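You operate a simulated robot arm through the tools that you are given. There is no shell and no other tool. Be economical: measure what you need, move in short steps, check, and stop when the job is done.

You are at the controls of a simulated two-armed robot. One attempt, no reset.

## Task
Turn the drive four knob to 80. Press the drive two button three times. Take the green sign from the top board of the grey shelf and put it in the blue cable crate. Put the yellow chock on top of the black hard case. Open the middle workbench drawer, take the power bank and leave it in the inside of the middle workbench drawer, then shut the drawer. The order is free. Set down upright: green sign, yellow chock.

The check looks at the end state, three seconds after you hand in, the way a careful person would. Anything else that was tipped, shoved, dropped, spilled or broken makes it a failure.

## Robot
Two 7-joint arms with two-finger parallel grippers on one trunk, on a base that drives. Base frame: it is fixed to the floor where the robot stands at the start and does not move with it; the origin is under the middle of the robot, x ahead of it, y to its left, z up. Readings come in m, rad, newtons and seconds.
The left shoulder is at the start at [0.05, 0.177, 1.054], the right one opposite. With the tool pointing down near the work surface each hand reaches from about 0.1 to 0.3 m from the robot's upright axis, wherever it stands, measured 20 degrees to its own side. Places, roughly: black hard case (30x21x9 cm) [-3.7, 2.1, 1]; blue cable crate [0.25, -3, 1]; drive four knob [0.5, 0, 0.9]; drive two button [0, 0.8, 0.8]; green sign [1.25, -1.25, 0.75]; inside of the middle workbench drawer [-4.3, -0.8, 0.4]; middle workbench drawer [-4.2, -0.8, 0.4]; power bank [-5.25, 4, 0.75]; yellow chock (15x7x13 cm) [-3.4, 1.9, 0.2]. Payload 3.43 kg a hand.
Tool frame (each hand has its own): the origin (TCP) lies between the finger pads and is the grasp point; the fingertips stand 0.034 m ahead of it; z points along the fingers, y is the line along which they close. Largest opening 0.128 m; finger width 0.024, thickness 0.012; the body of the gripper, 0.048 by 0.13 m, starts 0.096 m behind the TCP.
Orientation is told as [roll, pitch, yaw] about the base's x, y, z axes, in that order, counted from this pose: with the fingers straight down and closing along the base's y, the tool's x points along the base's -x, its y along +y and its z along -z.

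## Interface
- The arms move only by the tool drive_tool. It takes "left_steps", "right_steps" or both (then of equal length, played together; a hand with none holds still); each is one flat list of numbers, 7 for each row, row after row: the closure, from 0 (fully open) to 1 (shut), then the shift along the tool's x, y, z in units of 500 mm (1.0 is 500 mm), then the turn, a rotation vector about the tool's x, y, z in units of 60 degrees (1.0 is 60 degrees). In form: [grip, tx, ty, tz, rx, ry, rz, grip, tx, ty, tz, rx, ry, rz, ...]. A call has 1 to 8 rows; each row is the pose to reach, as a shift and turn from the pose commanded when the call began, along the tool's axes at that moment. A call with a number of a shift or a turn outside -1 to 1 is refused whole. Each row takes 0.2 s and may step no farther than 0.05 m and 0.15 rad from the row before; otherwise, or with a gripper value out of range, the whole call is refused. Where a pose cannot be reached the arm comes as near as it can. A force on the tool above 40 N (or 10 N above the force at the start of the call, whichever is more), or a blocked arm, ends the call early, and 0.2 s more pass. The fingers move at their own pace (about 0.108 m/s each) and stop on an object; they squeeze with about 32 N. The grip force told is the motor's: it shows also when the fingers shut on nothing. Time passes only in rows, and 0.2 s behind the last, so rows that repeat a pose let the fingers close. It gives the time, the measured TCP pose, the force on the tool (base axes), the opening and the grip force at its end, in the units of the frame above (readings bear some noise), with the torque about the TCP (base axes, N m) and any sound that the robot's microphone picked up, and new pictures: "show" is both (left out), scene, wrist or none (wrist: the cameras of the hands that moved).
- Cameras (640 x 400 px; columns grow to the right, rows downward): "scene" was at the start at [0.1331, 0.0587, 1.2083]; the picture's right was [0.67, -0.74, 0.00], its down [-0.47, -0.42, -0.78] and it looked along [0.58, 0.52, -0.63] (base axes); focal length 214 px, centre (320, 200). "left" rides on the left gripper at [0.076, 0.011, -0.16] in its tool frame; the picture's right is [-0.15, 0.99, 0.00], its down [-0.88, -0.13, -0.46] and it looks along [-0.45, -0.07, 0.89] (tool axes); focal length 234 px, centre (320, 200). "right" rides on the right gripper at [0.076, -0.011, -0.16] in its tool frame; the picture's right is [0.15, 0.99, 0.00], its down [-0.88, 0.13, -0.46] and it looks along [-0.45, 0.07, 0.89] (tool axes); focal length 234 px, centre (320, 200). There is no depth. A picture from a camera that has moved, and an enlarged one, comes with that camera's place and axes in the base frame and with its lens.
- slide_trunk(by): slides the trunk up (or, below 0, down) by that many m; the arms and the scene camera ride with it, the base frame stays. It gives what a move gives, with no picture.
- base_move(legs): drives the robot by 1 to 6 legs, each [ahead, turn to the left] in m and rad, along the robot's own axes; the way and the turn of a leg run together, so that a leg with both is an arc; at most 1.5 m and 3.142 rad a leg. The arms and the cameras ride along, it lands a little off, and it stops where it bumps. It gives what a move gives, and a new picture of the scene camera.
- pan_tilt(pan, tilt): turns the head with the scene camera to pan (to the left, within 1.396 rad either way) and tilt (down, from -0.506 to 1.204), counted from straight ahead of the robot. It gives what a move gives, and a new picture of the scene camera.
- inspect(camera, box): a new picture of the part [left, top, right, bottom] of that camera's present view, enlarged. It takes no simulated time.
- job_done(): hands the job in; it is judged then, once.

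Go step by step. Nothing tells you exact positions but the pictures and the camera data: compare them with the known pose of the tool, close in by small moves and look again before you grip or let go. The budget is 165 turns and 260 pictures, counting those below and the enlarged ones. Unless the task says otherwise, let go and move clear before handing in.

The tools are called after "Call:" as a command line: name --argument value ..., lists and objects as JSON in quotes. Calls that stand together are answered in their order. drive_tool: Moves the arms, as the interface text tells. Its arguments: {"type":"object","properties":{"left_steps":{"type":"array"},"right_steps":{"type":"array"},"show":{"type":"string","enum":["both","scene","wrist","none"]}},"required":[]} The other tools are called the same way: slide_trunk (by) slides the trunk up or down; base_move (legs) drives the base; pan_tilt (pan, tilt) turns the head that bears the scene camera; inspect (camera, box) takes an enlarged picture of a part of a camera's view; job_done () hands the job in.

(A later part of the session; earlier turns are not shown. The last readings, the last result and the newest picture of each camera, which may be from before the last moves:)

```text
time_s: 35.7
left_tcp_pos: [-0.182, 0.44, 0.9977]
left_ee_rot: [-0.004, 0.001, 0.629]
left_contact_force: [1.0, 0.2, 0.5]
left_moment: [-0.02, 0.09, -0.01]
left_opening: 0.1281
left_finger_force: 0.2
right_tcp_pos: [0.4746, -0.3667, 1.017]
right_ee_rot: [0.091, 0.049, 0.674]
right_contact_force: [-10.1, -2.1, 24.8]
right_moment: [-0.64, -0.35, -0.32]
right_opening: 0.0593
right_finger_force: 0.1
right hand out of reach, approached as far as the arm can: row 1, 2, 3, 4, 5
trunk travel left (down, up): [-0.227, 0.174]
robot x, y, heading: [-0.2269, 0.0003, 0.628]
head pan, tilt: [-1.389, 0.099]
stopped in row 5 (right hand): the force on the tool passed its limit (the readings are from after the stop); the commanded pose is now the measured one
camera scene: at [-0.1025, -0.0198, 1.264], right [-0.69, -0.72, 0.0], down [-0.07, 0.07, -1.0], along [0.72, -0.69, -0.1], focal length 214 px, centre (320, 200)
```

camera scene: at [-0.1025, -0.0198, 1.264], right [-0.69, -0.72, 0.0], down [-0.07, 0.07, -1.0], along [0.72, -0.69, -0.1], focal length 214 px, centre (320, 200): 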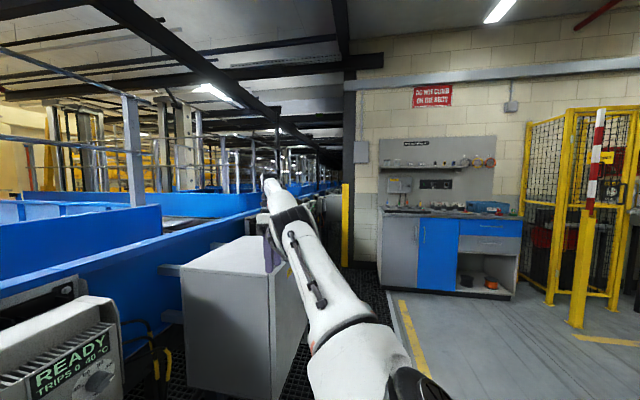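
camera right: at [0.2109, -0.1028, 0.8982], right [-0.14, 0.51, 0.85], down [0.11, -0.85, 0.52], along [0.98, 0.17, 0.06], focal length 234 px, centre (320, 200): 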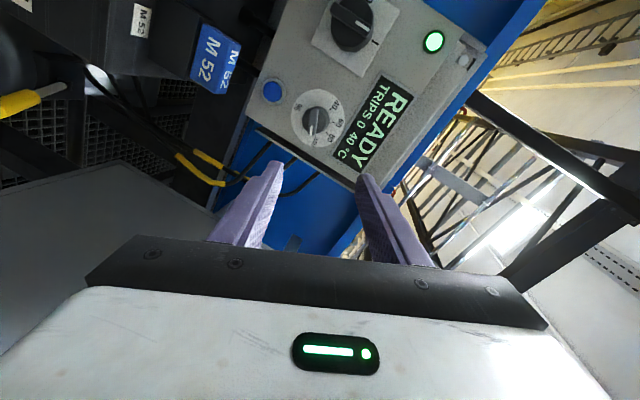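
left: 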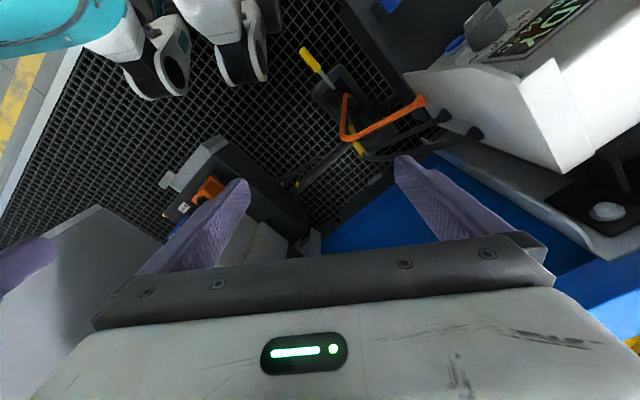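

Call:
drive_tool --right_steps '[0.5, 0, 0, -0.06, 0, 0, 0, 0.5, 0, 0, -0.12, 0, 0, 0]' --show "none"

Call:
base_move --legs '[[-0.35, 0]]'

```text
time_s: 36.3
left_tcp_pos: [-0.1794, 0.4375, 0.9982]
left_ee_rot: [-0.001, 0.0, 0.63]
left_contact_force: [1.2, 1.1, 0.1]
left_moment: [-0.02, -0.02, -0.03]
left_opening: 0.128
left_finger_force: 0.1
right_tcp_pos: [0.4587, -0.3737, 1.037]
right_ee_rot: [0.102, 0.048, 0.678]
right_contact_force: [0.9, 0.2, 0.8]
right_moment: [0.02, 0.06, 0.04]
right_opening: 0.064
right_finger_force: 0.1
right hand out of reach, approached as far as the arm can: row 1, 2
trunk travel left (down, up): [-0.227, 0.174]
robot x, y, heading: [-0.2258, -0.0008, 0.629]
head pan, tilt: [-1.389, 0.099]
```

```text
time_s: 38.6
left_tcp_pos: [-0.4721, 0.2256, 0.9978]
left_ee_rot: [-0.001, -0.001, 0.63]
left_contact_force: [0.3, 0.4, -0.9]
left_moment: [0.01, -0.02, 0.0]
left_opening: 0.1281
left_finger_force: 0.1
right_tcp_pos: [0.1669, -0.5867, 1.0373]
right_ee_rot: [0.099, 0.047, 0.677]
right_contact_force: [-1.0, 0.6, -1.3]
right_moment: [-0.01, -0.02, -0.02]
right_opening: 0.0641
right_finger_force: 0.1
trunk travel left (down, up): [-0.227, 0.174]
robot x, y, heading: [-0.5169, -0.2129, 0.629]
head pan, tilt: [-1.389, 0.099]
camera scene: at [-0.3926, -0.2335, 1.2634], right [-0.69, -0.72, 0.0], down [-0.07, 0.07, -1.0], along [0.72, -0.69, -0.1], focal length 214 px, centre (320, 200)
```

scene: 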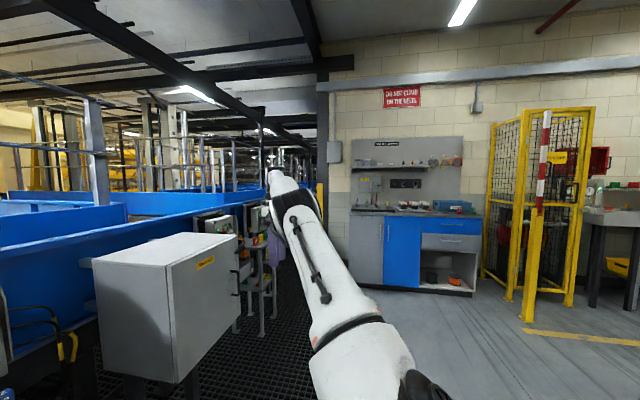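

Call:
drive_tool --right_steps '[0.5, 0, 0.03, 0.06, 0, 0, 0, 0.5, 0, 0.06, 0.12, 0, 0, 0, 0.5, 0, 0.09, 0.18, 0, 0, 0, 0.5, 0, 0.15, 0.24, 0, 0, 0, 0.5, 0, 0.21, 0.3, 0, 0, 0, 0.5, 0, 0.27, 0.36, 0, 0, 0, 0.5, 0, 0.33, 0.42, 0, 0, 0, 0.5, 0, 0.4, 0.48, 0, 0, 0]' --show "scene"

```text
time_s: 40.5
left_tcp_pos: [-0.4718, 0.2266, 0.998]
left_ee_rot: [-0.001, -0.001, 0.631]
left_contact_force: [-0.7, 0.2, -0.5]
left_moment: [0.0, 0.01, 0.04]
left_opening: 0.1279
left_finger_force: 0.1
right_tcp_pos: [0.0326, -0.4647, 0.7457]
right_ee_rot: [0.124, 0.022, 0.675]
right_contact_force: [-0.7, -0.5, -1.0]
right_moment: [-0.05, -0.02, -0.02]
right_opening: 0.0639
right_finger_force: 0.1
right hand out of reach, approached as far as the arm can: row 2, 3, 4, 5, 6, 7, 8
trunk travel left (down, up): [-0.227, 0.174]
robot x, y, heading: [-0.5135, -0.2137, 0.629]
head pan, tilt: [-1.389, 0.099]
camera scene: at [-0.3926, -0.233, 1.2634], right [-0.69, -0.72, 0.0], down [-0.07, 0.07, -1.0], along [0.72, -0.69, -0.1], focal length 214 px, centre (320, 200)
```

scene: 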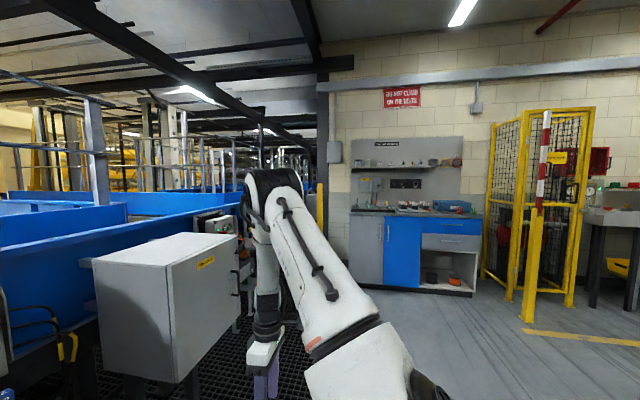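

Call:
drive_tool --right_steps '[0.5, -0.05, 0.06, 0, 0, 0, 0, 0.5, -0.1, 0.12, 0, 0, 0, 0, 0.5, -0.15, 0.18, 0, 0, 0, 0, 0.5, -0.2, 0.24, 0, 0, 0, 0, 0.5, -0.25, 0.3, 0, 0, 0, 0, 0.5, -0.3, 0.36, 0, 0, 0, 0, 0.5, -0.3, 0.4, 0, 0, 0, 0]' --show "scene"

```text
time_s: 42.0
left_tcp_pos: [-0.4711, 0.2269, 0.9979]
left_ee_rot: [0.0, 0.0, 0.631]
left_contact_force: [0.1, -1.1, -0.6]
left_moment: [0.03, 0.0, -0.01]
left_opening: 0.1278
left_finger_force: 0.1
right_tcp_pos: [0.0228, -0.3129, 0.7082]
right_ee_rot: [0.256, -0.065, 0.65]
right_contact_force: [0.8, 0.5, 0.4]
right_moment: [0.0, 0.04, -0.03]
right_opening: 0.0639
right_finger_force: 0.0
right hand out of reach, approached as far as the arm can: row 1, 2, 3, 4, 5, 6, 7
trunk travel left (down, up): [-0.227, 0.174]
robot x, y, heading: [-0.513, -0.2132, 0.629]
head pan, tilt: [-1.389, 0.099]
camera scene: at [-0.3918, -0.2338, 1.2632], right [-0.69, -0.72, 0.0], down [-0.07, 0.07, -0.99], along [0.72, -0.69, -0.1], focal length 214 px, centre (320, 200)
```

scene: 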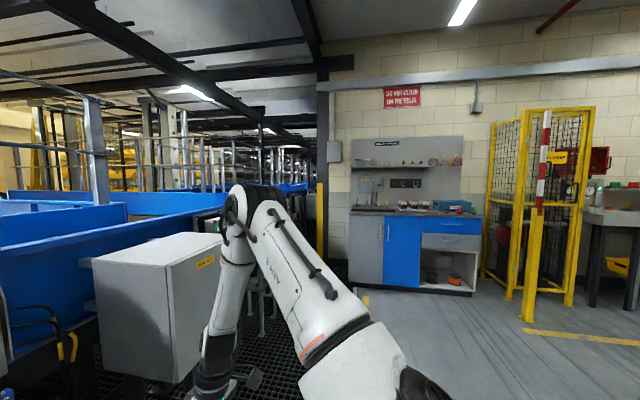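

Call:
drive_tool --right_steps '[0.5, 0, 0, -0.08, 0, 0, 0, 0.5, 0, 0, -0.16, 0, 0, 0, 0.5, 0, 0, -0.24, 0, 0, 0, 0.5, 0, 0, -0.32, 0, 0, 0, 0.5, 0, 0, -0.4, 0, 0, 0, 0.5, 0, 0, -0.48, 0, 0, 0, 0.5, 0, 0, -0.56, 0, 0, 0, 0.5, 0, 0, -0.6, 0, 0, 0]' --show "scene"

```text
time_s: 43.9
left_tcp_pos: [-0.4719, 0.2266, 0.9973]
left_ee_rot: [0.001, 0.0, 0.631]
left_contact_force: [-0.3, -0.1, -0.5]
left_moment: [0.02, 0.02, 0.04]
left_opening: 0.128
left_finger_force: 0.1
right_tcp_pos: [0.1592, -0.4545, 0.9655]
right_ee_rot: [0.272, -0.068, 0.651]
right_contact_force: [-0.6, -0.1, 0.0]
right_moment: [-0.02, 0.01, -0.01]
right_opening: 0.0639
right_finger_force: 0.0
right hand out of reach, approached as far as the arm can: row 1, 2, 3, 4, 5, 6, 7, 8
trunk travel left (down, up): [-0.227, 0.174]
robot x, y, heading: [-0.5145, -0.2116, 0.626]
head pan, tilt: [-1.389, 0.099]
camera scene: at [-0.3927, -0.2332, 1.2634], right [-0.69, -0.72, 0.0], down [-0.07, 0.07, -1.0], along [0.72, -0.69, -0.1], focal length 214 px, centre (320, 200)
```

scene: 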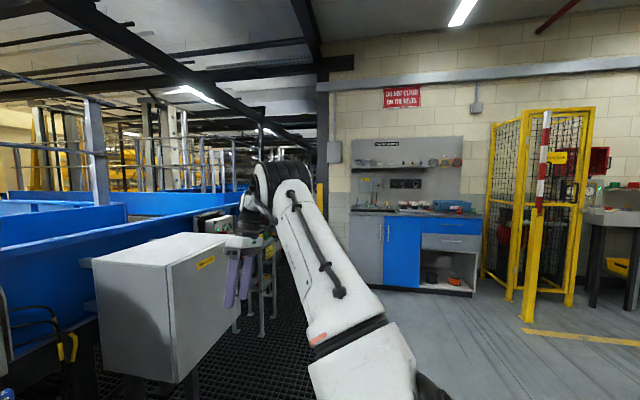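

Call:
drive_tool --right_steps '[0.5, 0, 0, 0.03, 0, 0, 0.14, 0.5, 0, 0, 0.06, 0, 0, 0.28, 0.5, 0, 0, 0.09, 0, 0, 0.42, 0.5, 0, 0, 0.12, 0, 0, 0.56, 0.5, 0, 0, 0.15, 0, 0, 0.7, 0.5, 0, 0, 0.18, 0, 0, 0.84, 0.5, 0, 0, 0.2, 0, 0, 0.98]' --show "scene"

```text
time_s: 45.5
left_tcp_pos: [-0.4722, 0.2263, 0.9979]
left_ee_rot: [0.001, 0.0, 0.63]
left_contact_force: [-0.9, 0.0, 0.5]
left_moment: [-0.01, -0.02, -0.01]
left_opening: 0.128
left_finger_force: 0.0
right_tcp_pos: [0.148, -0.4251, 0.867]
right_ee_rot: [0.19, 0.185, -0.352]
right_contact_force: [-0.6, 0.6, 0.3]
right_moment: [0.01, 0.01, 0.02]
right_opening: 0.0638
right_finger_force: 0.0
right hand out of reach, approached as far as the arm can: row 1, 2, 3, 4
trunk travel left (down, up): [-0.227, 0.174]
robot x, y, heading: [-0.5168, -0.2141, 0.628]
head pan, tilt: [-1.389, 0.099]
camera scene: at [-0.3922, -0.2334, 1.2633], right [-0.69, -0.72, 0.0], down [-0.07, 0.07, -0.99], along [0.72, -0.69, -0.1], focal length 214 px, centre (320, 200)
```

scene: 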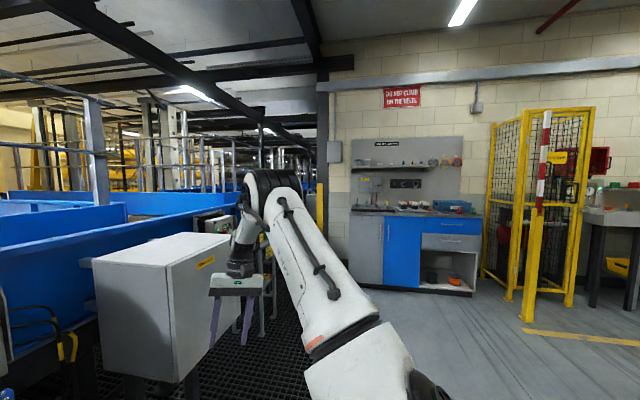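

Call:
drive_tool --right_steps '[0.5, 0.088, 0.04, -0.018, 0, 0, 0, 0.5, 0.176, 0.08, -0.036, 0, 0, 0, 0.5, 0.264, 0.12, -0.054, 0, 0, 0, 0.5, 0.352, 0.16, -0.072, 0, 0, 0, 0.5, 0.44, 0.2, -0.09, 0, 0, 0, 0.5, 0.528, 0.24, -0.108, 0, 0, 0, 0.5, 0.616, 0.28, -0.126, 0, 0, 0, 0.5, 0.704, 0.32, -0.144, 0, 0, 0]' --show "scene"

```text
time_s: 47.2
left_tcp_pos: [-0.4723, 0.2262, 0.9979]
left_ee_rot: [0.001, 0.001, 0.629]
left_contact_force: [0.1, 0.4, -0.5]
left_moment: [0.0, -0.03, -0.03]
left_opening: 0.1281
left_finger_force: 0.0
right_tcp_pos: [0.1464, -0.423, 0.8679]
right_ee_rot: [0.194, 0.184, -0.348]
right_contact_force: [-0.5, 0.0, 0.7]
right_moment: [0.01, 0.01, -0.01]
right_opening: 0.0643
right_finger_force: 0.1
right hand out of reach, approached as far as the arm can: row 1, 2, 3, 4, 5, 6, 7, 8
trunk travel left (down, up): [-0.227, 0.174]
robot x, y, heading: [-0.5149, -0.2087, 0.627]
head pan, tilt: [-1.389, 0.099]
camera scene: at [-0.3923, -0.2334, 1.2633], right [-0.69, -0.72, 0.0], down [-0.07, 0.07, -1.0], along [0.72, -0.69, -0.1], focal length 214 px, centre (320, 200)
```

scene: 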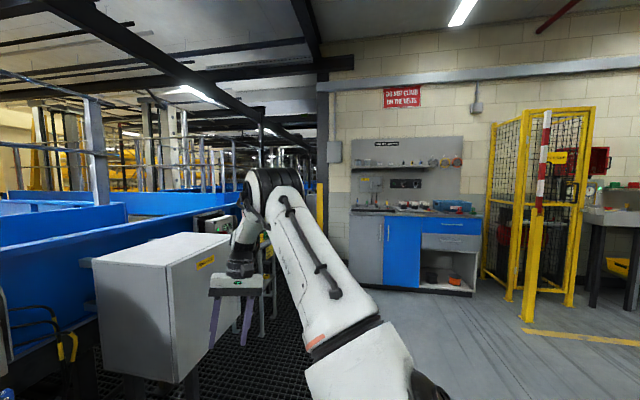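

Call:
drive_tool --right_steps '[0.5, 0, 0, 0, 0, 0, 0.14, 0.5, 0, 0, 0, 0, 0, 0.28, 0.5, 0, 0, 0, 0, 0, 0.42, 0.5, 0, 0, 0, 0, 0, 0.56, 0.5, 0, 0, 0, 0, 0, 0.7, 0.5, 0, 0, 0, 0, 0, 0.84, 0.5, 0, 0, 0, 0, 0, 0.98]' --show "scene"

```text
time_s: 48.9
left_tcp_pos: [-0.4723, 0.2262, 0.9983]
left_ee_rot: [0.001, 0.0, 0.628]
left_contact_force: [0.0, 0.7, 0.6]
left_moment: [-0.03, -0.01, 0.03]
left_opening: 0.1281
left_finger_force: 0.1
right_tcp_pos: [0.1459, -0.4251, 0.8686]
right_ee_rot: [-0.061, 0.264, -1.405]
right_contact_force: [0.4, -0.1, 0.1]
right_moment: [0.0, 0.01, 0.0]
right_opening: 0.064
right_finger_force: 0.1
trunk travel left (down, up): [-0.227, 0.174]
robot x, y, heading: [-0.5114, -0.2117, 0.633]
head pan, tilt: [-1.389, 0.099]
camera scene: at [-0.3923, -0.2334, 1.2633], right [-0.69, -0.72, 0.0], down [-0.07, 0.07, -1.0], along [0.72, -0.69, -0.1], focal length 214 px, centre (320, 200)
```

scene: 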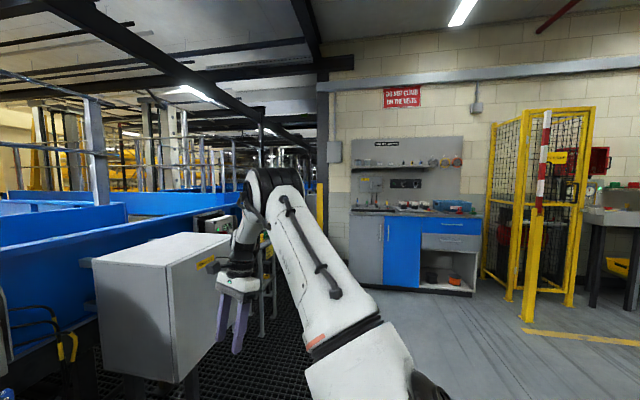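

Call:
drive_tool --right_steps '[0.5, 0.08, -0.04, 0, 0, 0, 0, 0.5, 0.16, -0.08, 0, 0, 0, 0, 0.5, 0.24, -0.12, 0, 0, 0, 0, 0.5, 0.32, -0.16, 0, 0, 0, 0, 0.5, 0.4, -0.2, 0, 0, 0, 0, 0.5, 0.48, -0.24, 0, 0, 0, 0, 0.5, 0.55, -0.275, 0, 0, 0, 0]' --show "scene"

```text
time_s: 50.5
left_tcp_pos: [-0.4733, 0.2277, 0.9976]
left_ee_rot: [0.001, -0.001, 0.629]
left_contact_force: [0.7, 0.3, -0.1]
left_moment: [-0.01, 0.04, -0.02]
left_opening: 0.128
left_finger_force: 0.0
right_tcp_pos: [0.0066, -0.2967, 0.8001]
right_ee_rot: [-0.054, 0.415, -1.406]
right_contact_force: [0.2, 0.5, -0.8]
right_moment: [-0.02, 0.0, 0.0]
right_opening: 0.0636
right_finger_force: 0.0
right hand out of reach, approached as far as the arm can: row 1, 2, 3, 4, 5, 6, 7
trunk travel left (down, up): [-0.227, 0.174]
robot x, y, heading: [-0.5161, -0.2101, 0.633]
head pan, tilt: [-1.389, 0.099]
camera scene: at [-0.3923, -0.2333, 1.2633], right [-0.69, -0.72, 0.0], down [-0.07, 0.07, -1.0], along [0.72, -0.69, -0.1], focal length 214 px, centre (320, 200)
```

scene: 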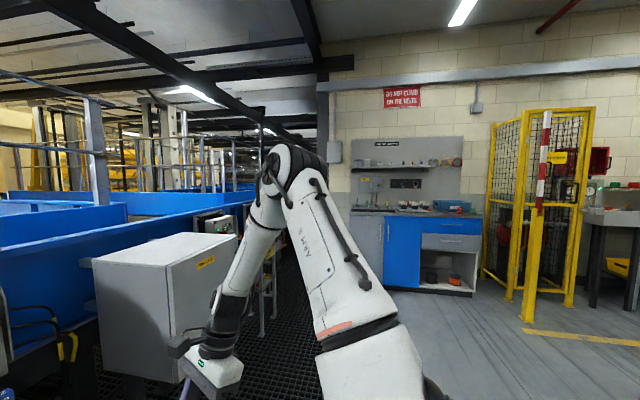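

Call:
drive_tool --right_steps '[0.5, 0, 0, 0, 0.14, 0, 0, 0.5, 0, 0, 0, 0.28, 0, 0, 0.5, 0, 0, 0, 0.42, 0, 0, 0.5, 0, 0, 0, 0.56, 0, 0, 0.5, 0, 0, 0, 0.7, 0, 0]' --show "scene"

```text
time_s: 51.6
left_tcp_pos: [-0.4731, 0.226, 0.9973]
left_ee_rot: [0.0, -0.001, 0.628]
left_contact_force: [-1.4, 0.2, 0.7]
left_moment: [-0.04, -0.02, -0.04]
left_opening: 0.128
left_finger_force: 0.1
right_tcp_pos: [0.0326, -0.3293, 0.8096]
right_ee_rot: [-0.781, 0.473, -1.472]
right_contact_force: [0.3, -0.6, 0.0]
right_moment: [-0.03, -0.02, -0.01]
right_opening: 0.064
right_finger_force: 0.1
right hand out of reach, approached as far as the arm can: row 1, 2, 3, 4, 5
trunk travel left (down, up): [-0.227, 0.174]
robot x, y, heading: [-0.5148, -0.2087, 0.632]
head pan, tilt: [-1.389, 0.099]
camera scene: at [-0.3927, -0.2332, 1.2634], right [-0.69, -0.72, 0.0], down [-0.07, 0.07, -1.0], along [0.72, -0.69, -0.1], focal length 214 px, centre (320, 200)
```

scene: 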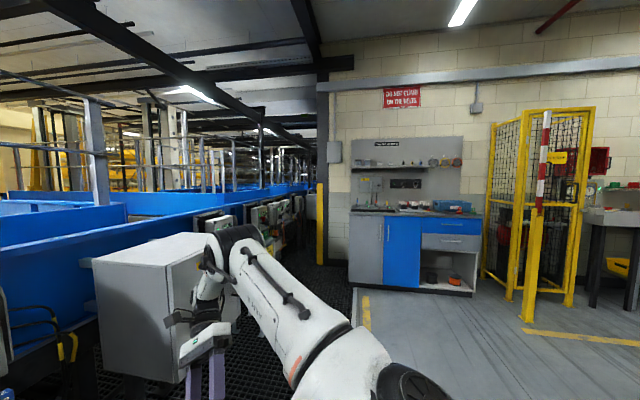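

Call:
drive_tool --right_steps '[0.5, 0, 0, 0, 0.12, 0, 0, 0.5, 0, 0, 0, 0.24, 0, 0, 0.5, 0, 0, 0, 0.36, 0, 0, 0.5, 0, 0, 0, 0.36, 0, 0.14, 0.5, 0, 0, 0, 0.36, 0, 0.28, 0.5, 0, 0, 0, 0.36, 0, 0.42, 0.5, 0, 0, 0, 0.36, 0, 0.56, 0.5, 0, 0, 0, 0.36, 0, 0.7]' --show "scene"

```text
time_s: 53.5
left_tcp_pos: [-0.4717, 0.2273, 0.9981]
left_ee_rot: [0.001, 0.003, 0.629]
left_contact_force: [0.0, -0.4, -0.7]
left_moment: [0.03, -0.03, 0.01]
left_opening: 0.1281
left_finger_force: 0.0
right_tcp_pos: [-0.0229, -0.3367, 0.8654]
right_ee_rot: [-1.231, -0.12, -1.878]
right_contact_force: [0.1, 0.1, 1.0]
right_moment: [0.02, -0.03, -0.01]
right_opening: 0.0642
right_finger_force: 0.1
right hand out of reach, approached as far as the arm can: row 1, 2, 3, 4, 5, 6, 7, 8
trunk travel left (down, up): [-0.227, 0.174]
robot x, y, heading: [-0.5143, -0.209, 0.625]
head pan, tilt: [-1.389, 0.099]
camera scene: at [-0.3924, -0.2336, 1.2633], right [-0.69, -0.72, 0.0], down [-0.07, 0.07, -0.99], along [0.72, -0.69, -0.1], focal length 214 px, centre (320, 200)
```

scene: 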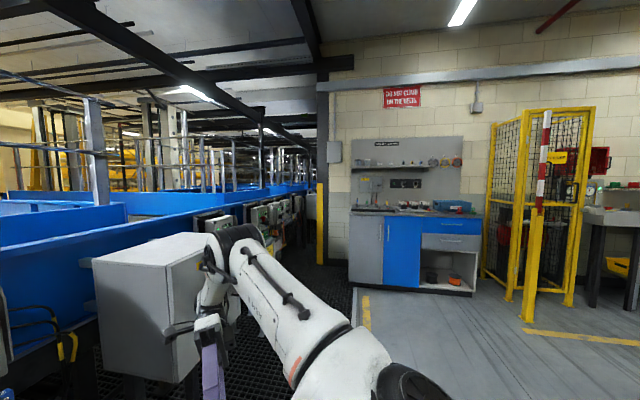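

Call:
drive_tool --right_steps '[0.5, 0.041, 0.002, -0.022, 0.015, 0.117, 0.041, 0.5, 0.083, 0.005, -0.044, 0.03, 0.234, 0.082, 0.5, 0.124, 0.007, -0.066, 0.045, 0.351, 0.124, 0.5, 0.166, 0.01, -0.088, 0.06, 0.468, 0.165, 0.5, 0.207, 0.012, -0.11, 0.075, 0.585, 0.206, 0.5, 0.249, 0.015, -0.132, 0.09, 0.702, 0.247, 0.5, 0.29, 0.017, -0.154, 0.105, 0.819, 0.289, 0.5, 0.332, 0.02, -0.176, 0.12, 0.936, 0.33]' --show "scene"

```text
time_s: 55.2
left_tcp_pos: [-0.4712, 0.2271, 0.9974]
left_ee_rot: [0.0, 0.0, 0.63]
left_contact_force: [0.1, 0.5, -0.4]
left_moment: [0.0, -0.01, 0.0]
left_opening: 0.128
left_finger_force: 0.0
right_tcp_pos: [0.1041, -0.1999, 0.861]
right_ee_rot: [-1.207, -0.144, -2.912]
right_contact_force: [0.0, 0.2, 0.6]
right_moment: [-0.01, 0.01, 0.0]
right_opening: 0.0641
right_finger_force: 0.0
trunk travel left (down, up): [-0.227, 0.174]
robot x, y, heading: [-0.5144, -0.2146, 0.629]
head pan, tilt: [-1.389, 0.099]
camera scene: at [-0.3924, -0.2333, 1.2633], right [-0.69, -0.72, 0.0], down [-0.07, 0.07, -1.0], along [0.72, -0.69, -0.1], focal length 214 px, centre (320, 200)
```

scene: 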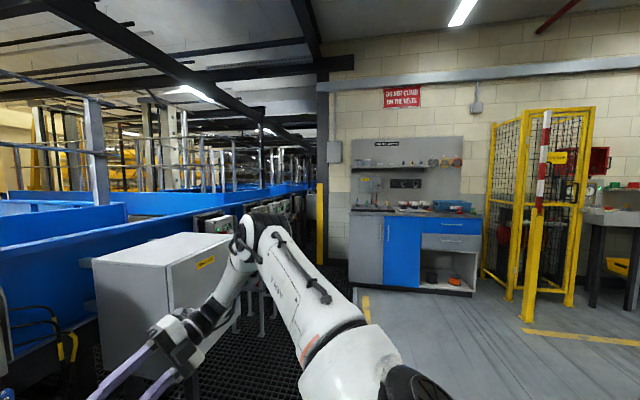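

Now the right wrist is un-flipped and free. Continue sweeping the hand round to point forward.

Call:
drive_tool --right_steps '[0.5, 0.041, 0.002, -0.022, 0.015, 0.117, 0.041, 0.5, 0.083, 0.005, -0.044, 0.03, 0.234, 0.082, 0.5, 0.124, 0.007, -0.066, 0.045, 0.351, 0.124, 0.5, 0.166, 0.01, -0.088, 0.06, 0.468, 0.165, 0.5, 0.207, 0.012, -0.11, 0.075, 0.585, 0.206, 0.5, 0.249, 0.015, -0.132, 0.09, 0.702, 0.247, 0.5, 0.29, 0.017, -0.154, 0.105, 0.819, 0.289, 0.5, 0.332, 0.02, -0.176, 0.12, 0.936, 0.33]' --show "both"

```text
time_s: 57.0
left_tcp_pos: [-0.4717, 0.2264, 0.9982]
left_ee_rot: [0.001, 0.0, 0.63]
left_contact_force: [-0.2, 0.1, -0.5]
left_moment: [-0.03, 0.01, -0.01]
left_opening: 0.1282
left_finger_force: 0.1
right_tcp_pos: [0.2861, -0.2461, 0.8617]
right_ee_rot: [-1.201, -0.11, 2.325]
right_contact_force: [-0.1, 0.7, 0.4]
right_moment: [-0.02, 0.0, -0.01]
right_opening: 0.0644
right_finger_force: 0.1
trunk travel left (down, up): [-0.227, 0.174]
robot x, y, heading: [-0.5146, -0.2141, 0.628]
head pan, tilt: [-1.389, 0.099]
camera scene: at [-0.3923, -0.2334, 1.2633], right [-0.69, -0.72, 0.0], down [-0.07, 0.07, -0.99], along [0.72, -0.69, -0.1], focal length 214 px, centre (320, 200)
camera right: at [0.2364, -0.405, 0.921], right [-0.23, -0.28, -0.93], down [-0.94, 0.31, 0.14], along [0.25, 0.91, -0.33], focal length 234 px, centre (320, 200)
```

scene: 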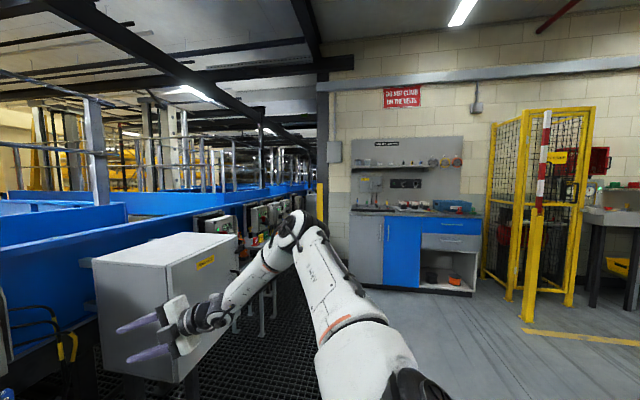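
right: 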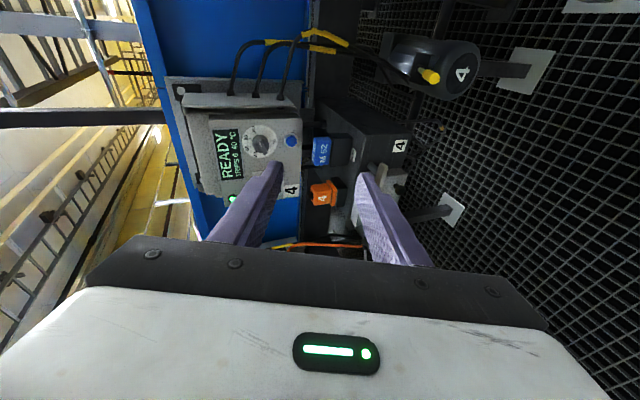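

Call:
drive_tool --right_steps '[0.6, -0.035, -0.028, 0.062, 0.043, 0.038, -0.08, 0.6, -0.07, -0.055, 0.124, 0.086, 0.076, -0.16, 0.6, -0.105, -0.083, 0.185, 0.13, 0.113, -0.241, 0.6, -0.14, -0.11, 0.247, 0.173, 0.151, -0.322, 0.6, -0.175, -0.138, 0.309, 0.216, 0.189, -0.402]' --show "wrist"

```text
time_s: 58.2
left_tcp_pos: [-0.4724, 0.2265, 0.9982]
left_ee_rot: [0.001, 0.0, 0.632]
left_contact_force: [-0.5, 0.5, -0.1]
left_moment: [0.0, -0.02, -0.04]
left_opening: 0.1279
left_finger_force: 0.1
right_tcp_pos: [0.3259, -0.0923, 0.9083]
right_ee_rot: [-1.438, 0.347, 2.241]
right_contact_force: [-0.2, 0.6, -0.9]
right_moment: [0.0, -0.04, -0.04]
right_opening: 0.0512
right_finger_force: 0.0
right hand out of reach, approached as far as the arm can: row 4, 5
trunk travel left (down, up): [-0.227, 0.174]
robot x, y, heading: [-0.5149, -0.2138, 0.627]
head pan, tilt: [-1.389, 0.099]
camera right: at [0.2392, -0.235, 0.9651], right [0.19, -0.45, -0.87], down [-0.87, 0.34, -0.37], along [0.46, 0.83, -0.32], focal length 234 px, centre (320, 200)
```

right: 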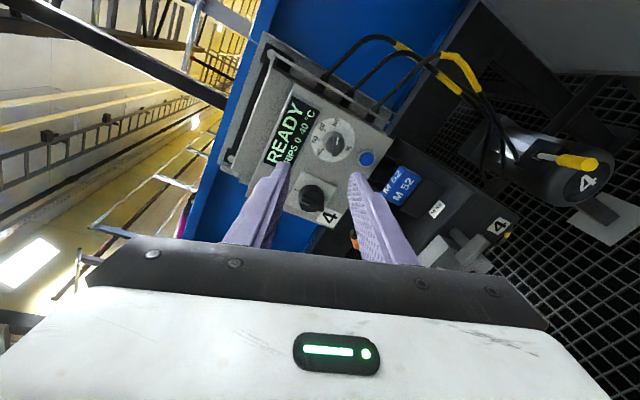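

Call:
drive_tool --right_steps '[0.6, 0, 0, -0.08, 0, 0, 0, 0.6, 0, 0, -0.16, 0, 0, 0, 0.6, 0, 0, -0.24, 0, 0, 0, 0.6, 0, 0, -0.32, 0, 0, 0]' --show "none"

Call:
base_move --legs '[[0.18, 0]]'

```text
time_s: 59.2
left_tcp_pos: [-0.4741, 0.226, 0.9983]
left_ee_rot: [-0.002, 0.001, 0.63]
left_contact_force: [-1.4, -0.3, -0.4]
left_moment: [0.04, 0.0, 0.02]
left_opening: 0.1281
left_finger_force: 0.1
right_tcp_pos: [0.193, -0.1808, 0.9271]
right_ee_rot: [-1.443, 0.347, 2.24]
right_contact_force: [-0.2, -0.2, -0.7]
right_moment: [0.01, -0.01, -0.01]
right_opening: 0.0513
right_finger_force: 0.1
trunk travel left (down, up): [-0.227, 0.174]
robot x, y, heading: [-0.5126, -0.2118, 0.626]
head pan, tilt: [-1.389, 0.099]
```

```text
time_s: 60.8
left_tcp_pos: [-0.3273, 0.3322, 0.9962]
left_ee_rot: [0.001, 0.001, 0.626]
left_contact_force: [0.2, 0.5, -1.1]
left_moment: [0.0, 0.01, 0.0]
left_opening: 0.1281
left_finger_force: 0.0
right_tcp_pos: [0.3404, -0.0766, 0.926]
right_ee_rot: [-1.441, 0.346, 2.239]
right_contact_force: [0.1, 1.1, 0.3]
right_moment: [0.0, -0.01, 0.0]
right_opening: 0.0511
right_finger_force: 0.1
trunk travel left (down, up): [-0.227, 0.174]
robot x, y, heading: [-0.3714, -0.1033, 0.628]
head pan, tilt: [-1.389, 0.099]
camera scene: at [-0.247, -0.1281, 1.2633], right [-0.69, -0.72, 0.0], down [-0.07, 0.07, -0.99], along [0.72, -0.69, -0.1], focal length 214 px, centre (320, 200)
```

scene: 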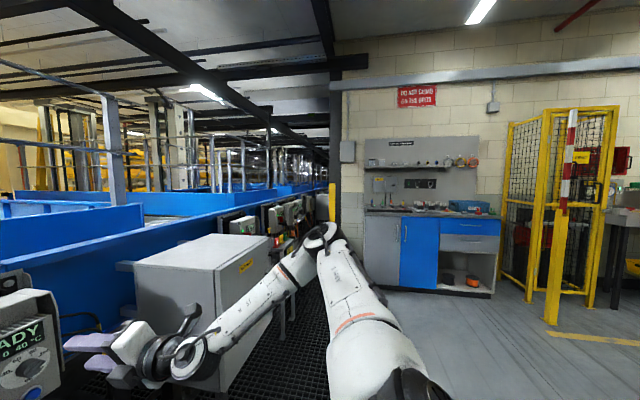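

Call:
drive_tool --right_steps '[0.6, -0.01, 0.025, 0.05, 0, 0, 0, 0.6, -0.02, 0.05, 0.1, 0, 0, 0, 0.6, -0.032, 0.082, 0.15, 0, 0, 0, 0.6, -0.032, 0.082, 0.19, 0, 0, 0]' --show "wrist"

Call:
inspect --camera "right" --box '[240, 80, 440, 205]'

```text
time_s: 61.8
left_tcp_pos: [-0.3265, 0.3311, 0.9967]
left_ee_rot: [0.0, 0.0, 0.63]
left_contact_force: [-0.1, 0.6, 0.1]
left_moment: [-0.04, 0.03, -0.01]
left_opening: 0.1282
left_finger_force: 0.0
right_tcp_pos: [0.4113, -0.0198, 0.8696]
right_ee_rot: [-1.44, 0.344, 2.239]
right_contact_force: [0.5, 0.4, -0.6]
right_moment: [0.02, -0.01, 0.02]
right_opening: 0.0511
right_finger_force: 0.1
trunk travel left (down, up): [-0.227, 0.174]
robot x, y, heading: [-0.3697, -0.1093, 0.628]
head pan, tilt: [-1.389, 0.099]
camera right: at [0.3249, -0.1653, 0.9252], right [0.19, -0.45, -0.87], down [-0.87, 0.34, -0.36], along [0.46, 0.83, -0.32], focal length 234 px, centre (320, 200)
```

right: 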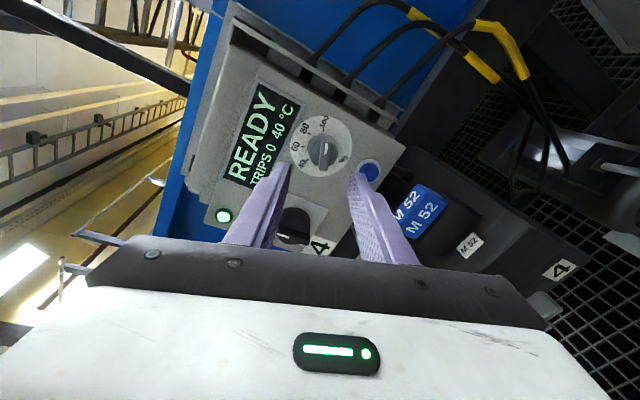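

```text
3.20 times, centred on (340, 142) of right
camera zoom: at [0.3249, -0.1653, 0.9252], right [0.19, -0.45, -0.87], down [-0.87, 0.34, -0.36], along [0.46, 0.83, -0.32], focal length 749 px, centre (256, 384)
```

zoom: 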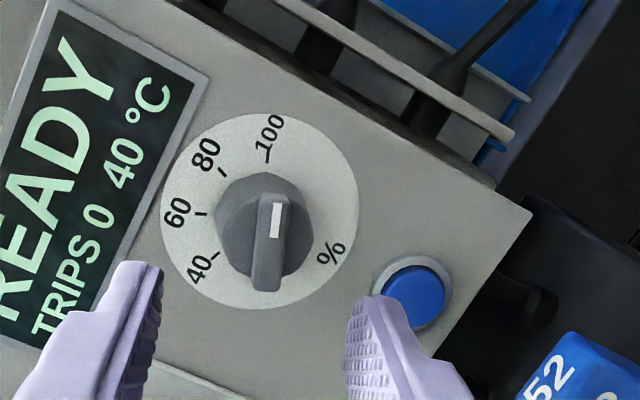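

Call:
drive_tool --right_steps '[0.6, 0.006, 0.01, 0.03, 0, 0, 0, 0.6, 0.006, 0.01, 0.06, 0, 0, 0, 0.6, 0.006, 0.01, 0.09, 0, 0, 0]' --show "none"

Call:
inspect --camera "right" --box '[220, 80, 420, 205]'

```text
time_s: 62.6
left_tcp_pos: [-0.3264, 0.332, 0.9969]
left_ee_rot: [0.0, 0.001, 0.627]
left_contact_force: [0.7, 0.1, -0.4]
left_moment: [0.03, 0.0, 0.03]
left_opening: 0.128
left_finger_force: 0.1
right_tcp_pos: [0.4408, -0.008, 0.8758]
right_ee_rot: [-1.44, 0.345, 2.238]
right_contact_force: [0.8, 0.2, 0.5]
right_moment: [0.01, 0.03, -0.02]
right_opening: 0.0514
right_finger_force: 0.0
right hand out of reach, approached as far as the arm can: row 2, 3
trunk travel left (down, up): [-0.227, 0.174]
robot x, y, heading: [-0.3718, -0.1063, 0.625]
head pan, tilt: [-1.389, 0.099]
```

```text
3.20 times, centred on (320, 142) of right
camera zoom: at [0.3546, -0.1516, 0.9318], right [0.19, -0.45, -0.87], down [-0.87, 0.34, -0.36], along [0.46, 0.83, -0.32], focal length 749 px, centre (320, 384)
```

zoom: 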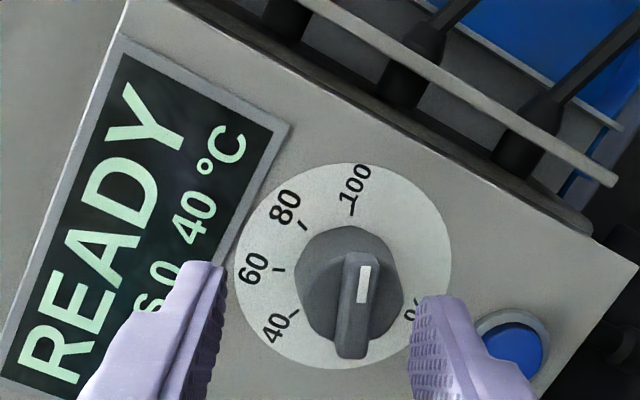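

Call:
drive_tool --right_steps '[0.6, 0, 0, -0.08, 0, 0, 0, 0.6, 0, 0, -0.16, 0, 0, 0]' --show "none"

Call:
base_move --legs '[[0.06, 0]]'

Call:
inspect --camera "right" --box '[220, 80, 420, 205]'

```text
time_s: 63.2
left_tcp_pos: [-0.3263, 0.3315, 0.9981]
left_ee_rot: [0.0, 0.0, 0.628]
left_contact_force: [0.9, -0.2, -0.4]
left_moment: [-0.01, -0.02, 0.03]
left_opening: 0.1279
left_finger_force: 0.2
right_tcp_pos: [0.3741, -0.0534, 0.886]
right_ee_rot: [-1.444, 0.345, 2.24]
right_contact_force: [0.4, 0.3, 0.3]
right_moment: [0.0, 0.02, -0.02]
right_opening: 0.0513
right_finger_force: 0.0
trunk travel left (down, up): [-0.227, 0.174]
robot x, y, heading: [-0.3668, -0.1085, 0.629]
head pan, tilt: [-1.389, 0.099]
```

```text
time_s: 64.1
left_tcp_pos: [-0.281, 0.3666, 0.9975]
left_ee_rot: [-0.001, -0.003, 0.63]
left_contact_force: [0.1, -0.3, 0.2]
left_moment: [0.0, 0.0, -0.01]
left_opening: 0.1281
left_finger_force: 0.0
right_tcp_pos: [0.4234, -0.0188, 0.8853]
right_ee_rot: [-1.44, 0.344, 2.239]
right_contact_force: [-0.1, -0.7, 0.0]
right_moment: [0.04, -0.01, -0.01]
right_opening: 0.0511
right_finger_force: 0.0
trunk travel left (down, up): [-0.227, 0.174]
robot x, y, heading: [-0.3211, -0.0719, 0.626]
head pan, tilt: [-1.389, 0.099]
camera scene: at [-0.1996, -0.0937, 1.2633], right [-0.69, -0.72, 0.0], down [-0.07, 0.07, -0.99], along [0.72, -0.69, -0.1], focal length 214 px, centre (320, 200)
```

scene: 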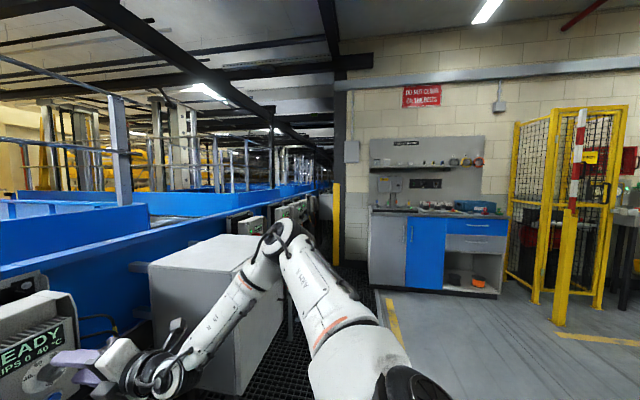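

```text
3.20 times, centred on (320, 142) of right
camera zoom: at [0.3361, -0.162, 0.9409], right [0.19, -0.45, -0.87], down [-0.87, 0.34, -0.36], along [0.46, 0.83, -0.32], focal length 749 px, centre (320, 384)
```

zoom: 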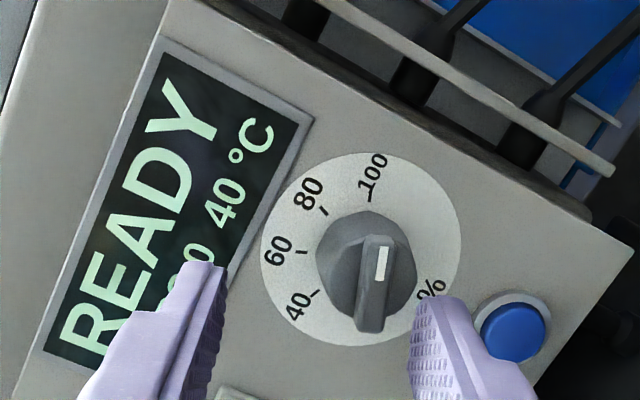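

Call:
drive_tool --right_steps '[0.6, -0.01, 0.033, 0.0, 0, 0, 0, 0.6, -0.01, 0.033, 0.04, 0, 0, 0, 0.6, -0.01, 0.033, 0.076, 0, 0, 0]' --show "none"

Call:
inspect --camera "right" --box '[220, 80, 420, 205]'

```text
time_s: 64.9
left_tcp_pos: [-0.2802, 0.366, 0.9983]
left_ee_rot: [0.0, 0.0, 0.629]
left_contact_force: [-0.6, 0.5, -0.1]
left_moment: [0.03, -0.01, -0.02]
left_opening: 0.1279
left_finger_force: 0.1
right_tcp_pos: [0.4525, 0.0023, 0.8641]
right_ee_rot: [-1.442, 0.345, 2.241]
right_contact_force: [-0.1, -0.1, -0.3]
right_moment: [-0.01, 0.02, 0.01]
right_opening: 0.0513
right_finger_force: 0.1
trunk travel left (down, up): [-0.227, 0.174]
robot x, y, heading: [-0.3191, -0.073, 0.628]
head pan, tilt: [-1.389, 0.099]
```

```text
3.20 times, centred on (320, 142) of right
camera zoom: at [0.3653, -0.1414, 0.919], right [0.19, -0.45, -0.87], down [-0.87, 0.34, -0.36], along [0.46, 0.83, -0.32], focal length 749 px, centre (320, 384)
```

zoom: 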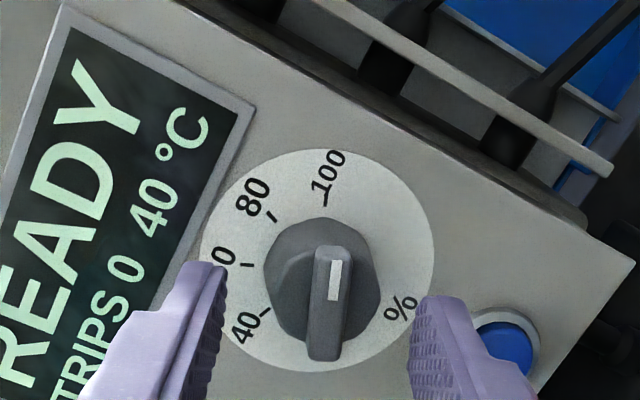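

Call:
drive_tool --right_steps '[0.6, 0, 0.003, 0.012, 0, 0, 0, 0.6, 0, 0.003, 0.026, 0, 0, 0]' --show "none"

Call:
inspect --camera "right" --box '[220, 80, 420, 205]'

```text
time_s: 65.5
left_tcp_pos: [-0.2809, 0.3654, 0.998]
left_ee_rot: [0.0, 0.0, 0.628]
left_contact_force: [0.4, -0.1, 0.0]
left_moment: [-0.01, 0.01, -0.01]
left_opening: 0.128
left_finger_force: 0.0
right_tcp_pos: [0.4629, 0.0097, 0.8613]
right_ee_rot: [-1.441, 0.343, 2.24]
right_contact_force: [0.4, -0.2, 0.4]
right_moment: [0.0, 0.04, 0.01]
right_opening: 0.0511
right_finger_force: 0.0
trunk travel left (down, up): [-0.227, 0.174]
robot x, y, heading: [-0.3209, -0.0722, 0.63]
head pan, tilt: [-1.389, 0.099]
```

```text
3.20 times, centred on (320, 142) of right
camera zoom: at [0.3763, -0.1347, 0.9167], right [0.19, -0.45, -0.87], down [-0.87, 0.34, -0.36], along [0.46, 0.83, -0.32], focal length 749 px, centre (320, 384)
```

zoom: 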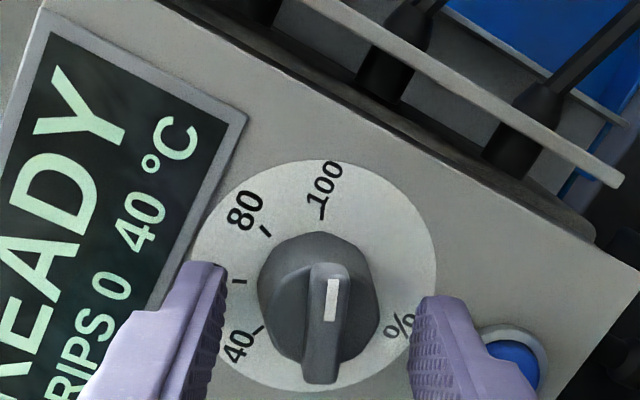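

Call:
drive_tool --right_steps '[0.8, 0, 0, 0, 0, 0, 0, 1.0, 0, 0, 0, 0, 0, 0, 1.0, 0, 0, 0, 0, 0, 0]' --show "none"

Call:
inspect --camera "right" --box '[220, 80, 420, 205]'

```text
time_s: 66.3
left_tcp_pos: [-0.2799, 0.3666, 0.9979]
left_ee_rot: [0.0, 0.0, 0.629]
left_contact_force: [0.2, -0.4, 0.0]
left_moment: [-0.02, 0.01, 0.03]
left_opening: 0.1279
left_finger_force: 0.1
right_tcp_pos: [0.4638, 0.0097, 0.8611]
right_ee_rot: [-1.442, 0.345, 2.236]
right_contact_force: [0.9, -0.2, 0.0]
right_moment: [0.26, -0.46, -0.02]
right_opening: 0.0317
right_finger_force: 45.2
trunk travel left (down, up): [-0.227, 0.174]
robot x, y, heading: [-0.3233, -0.0733, 0.623]
head pan, tilt: [-1.389, 0.099]
```

```text
3.20 times, centred on (320, 142) of right
camera zoom: at [0.3763, -0.1348, 0.917], right [0.19, -0.45, -0.87], down [-0.87, 0.34, -0.36], along [0.46, 0.83, -0.32], focal length 749 px, centre (320, 384)
```

zoom: 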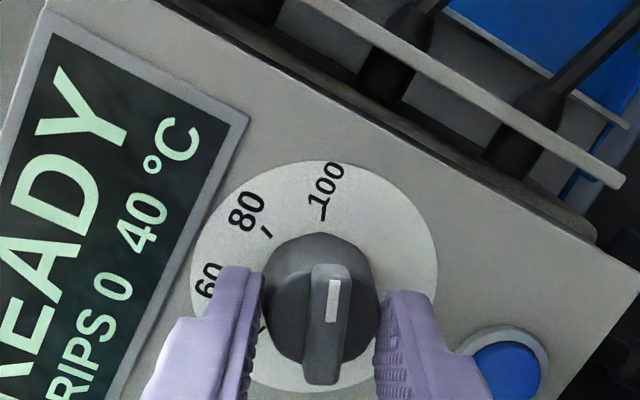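

Call:
drive_tool --right_steps '[1, 0, 0, 0, 0, 0, -0.123, 1, 0, 0, 0, 0, 0, -0.246, 1, 0, 0, 0, 0, 0, -0.37, 1, 0, 0, 0, 0, 0, -0.493, 1, 0, 0, 0, 0, 0, -0.616, 1, 0, 0, 0, 0, 0, -0.74]' --show "none"

Call:
inspect --camera "right" --box '[220, 80, 420, 205]'

```text
time_s: 67.7
left_tcp_pos: [-0.2786, 0.3658, 0.9974]
left_ee_rot: [0.0, -0.002, 0.63]
left_contact_force: [-0.3, -0.2, 0.3]
left_moment: [-0.01, 0.0, -0.03]
left_opening: 0.1282
left_finger_force: 0.0
right_tcp_pos: [0.4617, 0.009, 0.8588]
right_ee_rot: [-1.297, 1.11, 2.439]
right_contact_force: [5.0, -1.5, 1.5]
right_moment: [0.42, -0.51, -0.53]
right_opening: 0.0311
right_finger_force: 45.1
trunk travel left (down, up): [-0.227, 0.174]
robot x, y, heading: [-0.323, -0.0705, 0.631]
head pan, tilt: [-1.389, 0.099]
```

```text
3.20 times, centred on (320, 142) of right
camera zoom: at [0.353, -0.0971, 0.9525], right [0.53, -0.8, -0.29], down [-0.6, -0.11, -0.79], along [0.6, 0.59, -0.54], focal length 749 px, centre (320, 384)
```

zoom: 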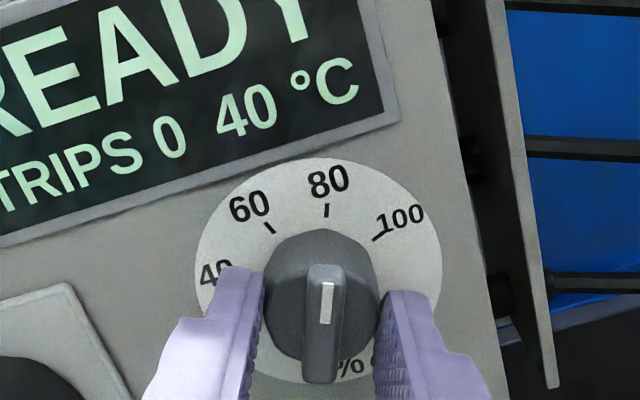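

Call:
drive_tool --right_steps '[0.6, 0, 0, 0, 0, 0, 0, 0.6, 0, 0, 0, 0, 0, 0, 0.6, 0, 0, -0.08, 0, 0, 0, 0.6, 0, 0, -0.16, 0, 0, 0]' --show "none"

Call:
inspect --camera "right" --box '[240, 60, 400, 160]'

```text
time_s: 68.7
left_tcp_pos: [-0.2808, 0.3653, 0.9984]
left_ee_rot: [0.0, 0.0, 0.63]
left_contact_force: [-0.1, 0.3, -0.7]
left_moment: [-0.01, 0.01, 0.02]
left_opening: 0.128
left_finger_force: 0.1
right_tcp_pos: [0.3973, -0.037, 0.8719]
right_ee_rot: [-1.296, 1.108, 2.443]
right_contact_force: [-0.7, 0.5, -0.2]
right_moment: [0.01, 0.01, -0.01]
right_opening: 0.0511
right_finger_force: 0.0
trunk travel left (down, up): [-0.227, 0.174]
robot x, y, heading: [-0.3193, -0.0725, 0.63]
head pan, tilt: [-1.389, 0.099]
```

```text
4.00 times, centred on (320, 110) of right
camera zoom: at [0.2877, -0.1422, 0.9644], right [0.53, -0.8, -0.29], down [-0.6, -0.11, -0.79], along [0.59, 0.6, -0.54], focal length 937 px, centre (320, 560)
```

zoom: 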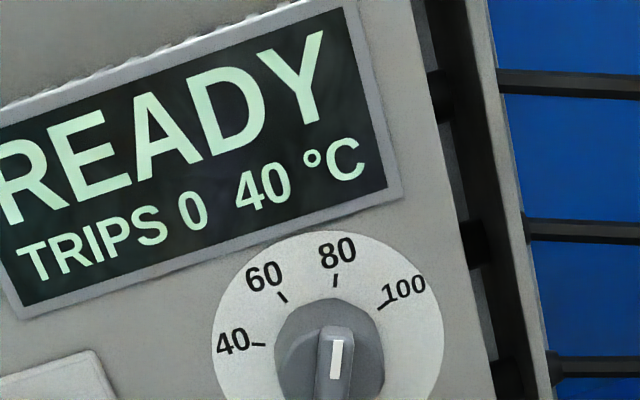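

Dial 4 now reads 80. Next, drive 2's button: retract the right hand, then reposition by backing along the conveyor (turned so that the hand stays clear of the cart).

Call:
drive_tool --right_steps '[1, 0, 0, -0.08, 0, 0, 0, 1, 0, 0, -0.16, 0, 0, 0, 1, 0, 0, -0.24, 0, 0, 0, 1, 0, 0, -0.32, 0, 0, 0]' --show "none"

Call:
base_move --legs '[[-0.18, 0], [0, -1.57]]'

Call:
pan_tilt --pan 0 --tilt 0.3

```text
time_s: 69.7
left_tcp_pos: [-0.28, 0.3662, 0.9974]
left_ee_rot: [0.0, 0.002, 0.629]
left_contact_force: [0.5, -1.4, 0.3]
left_moment: [-0.01, 0.03, -0.01]
left_opening: 0.1281
left_finger_force: 0.1
right_tcp_pos: [0.2704, -0.1295, 0.8897]
right_ee_rot: [-1.299, 1.108, 2.442]
right_contact_force: [0.2, -0.4, 0.3]
right_moment: [-0.02, -0.01, 0.03]
right_opening: 0.0001
right_finger_force: 32.3
trunk travel left (down, up): [-0.227, 0.174]
robot x, y, heading: [-0.3224, -0.0724, 0.629]
head pan, tilt: [-1.389, 0.099]
```

```text
time_s: 75.0
left_tcp_pos: [-0.0316, -0.2118, 0.9981]
left_ee_rot: [-0.001, 0.0, -0.913]
left_contact_force: [0.5, -0.7, 0.4]
left_moment: [0.01, 0.01, -0.03]
left_opening: 0.128
left_finger_force: 0.0
right_tcp_pos: [-0.5111, -0.7764, 0.8902]
right_ee_rot: [-1.295, 1.105, 0.902]
right_contact_force: [1.9, -0.1, -0.7]
right_moment: [-0.02, -0.02, 0.0]
right_opening: 0.0001
right_finger_force: 32.1
trunk travel left (down, up): [-0.227, 0.174]
robot x, y, heading: [-0.4724, -0.1798, -0.912]
head pan, tilt: [-1.389, 0.099]
camera scene: at [-0.4909, -0.3039, 1.2633], right [-0.74, 0.67, 0.0], down [0.07, 0.07, -1.0], along [-0.67, -0.74, -0.1], focal length 214 px, centre (320, 200)
```

scene: 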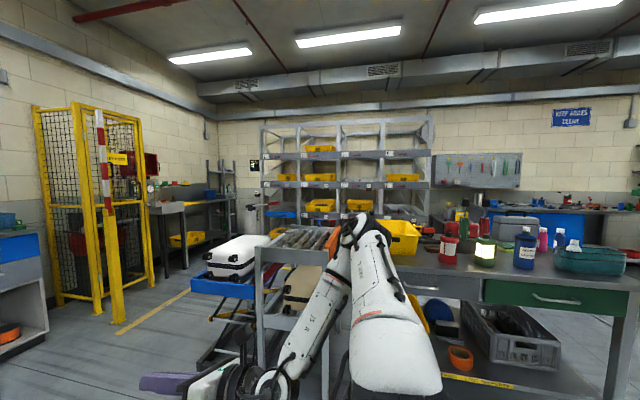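

```text
time_s: 76.5
left_tcp_pos: [-0.0306, -0.2114, 0.9971]
left_ee_rot: [-0.001, 0.001, -0.914]
left_contact_force: [-0.7, 0.4, -0.9]
left_moment: [0.02, -0.01, 0.0]
left_opening: 0.1281
left_finger_force: 0.0
right_tcp_pos: [-0.5115, -0.7751, 0.8898]
right_ee_rot: [-1.295, 1.106, 0.903]
right_contact_force: [0.5, 0.3, -0.5]
right_moment: [-0.01, -0.03, 0.01]
right_opening: 0.0
right_finger_force: 31.8
trunk travel left (down, up): [-0.227, 0.174]
robot x, y, heading: [-0.472, -0.1816, -0.912]
head pan, tilt: [0.0, 0.3]
camera scene: at [-0.3724, -0.3095, 1.2447], right [-0.79, -0.61, 0.0], down [-0.18, 0.23, -0.96], along [0.58, -0.76, -0.3], focal length 214 px, centre (320, 200)
```

scene: 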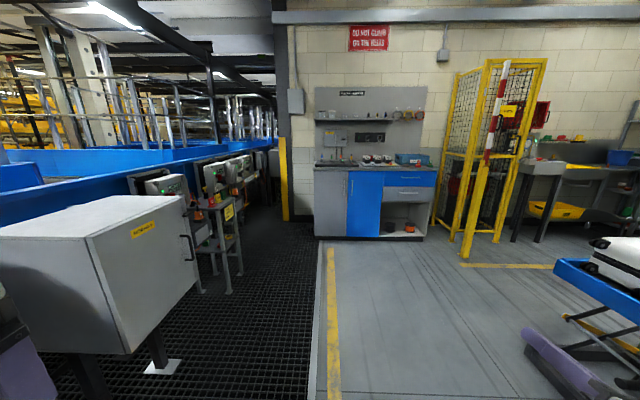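

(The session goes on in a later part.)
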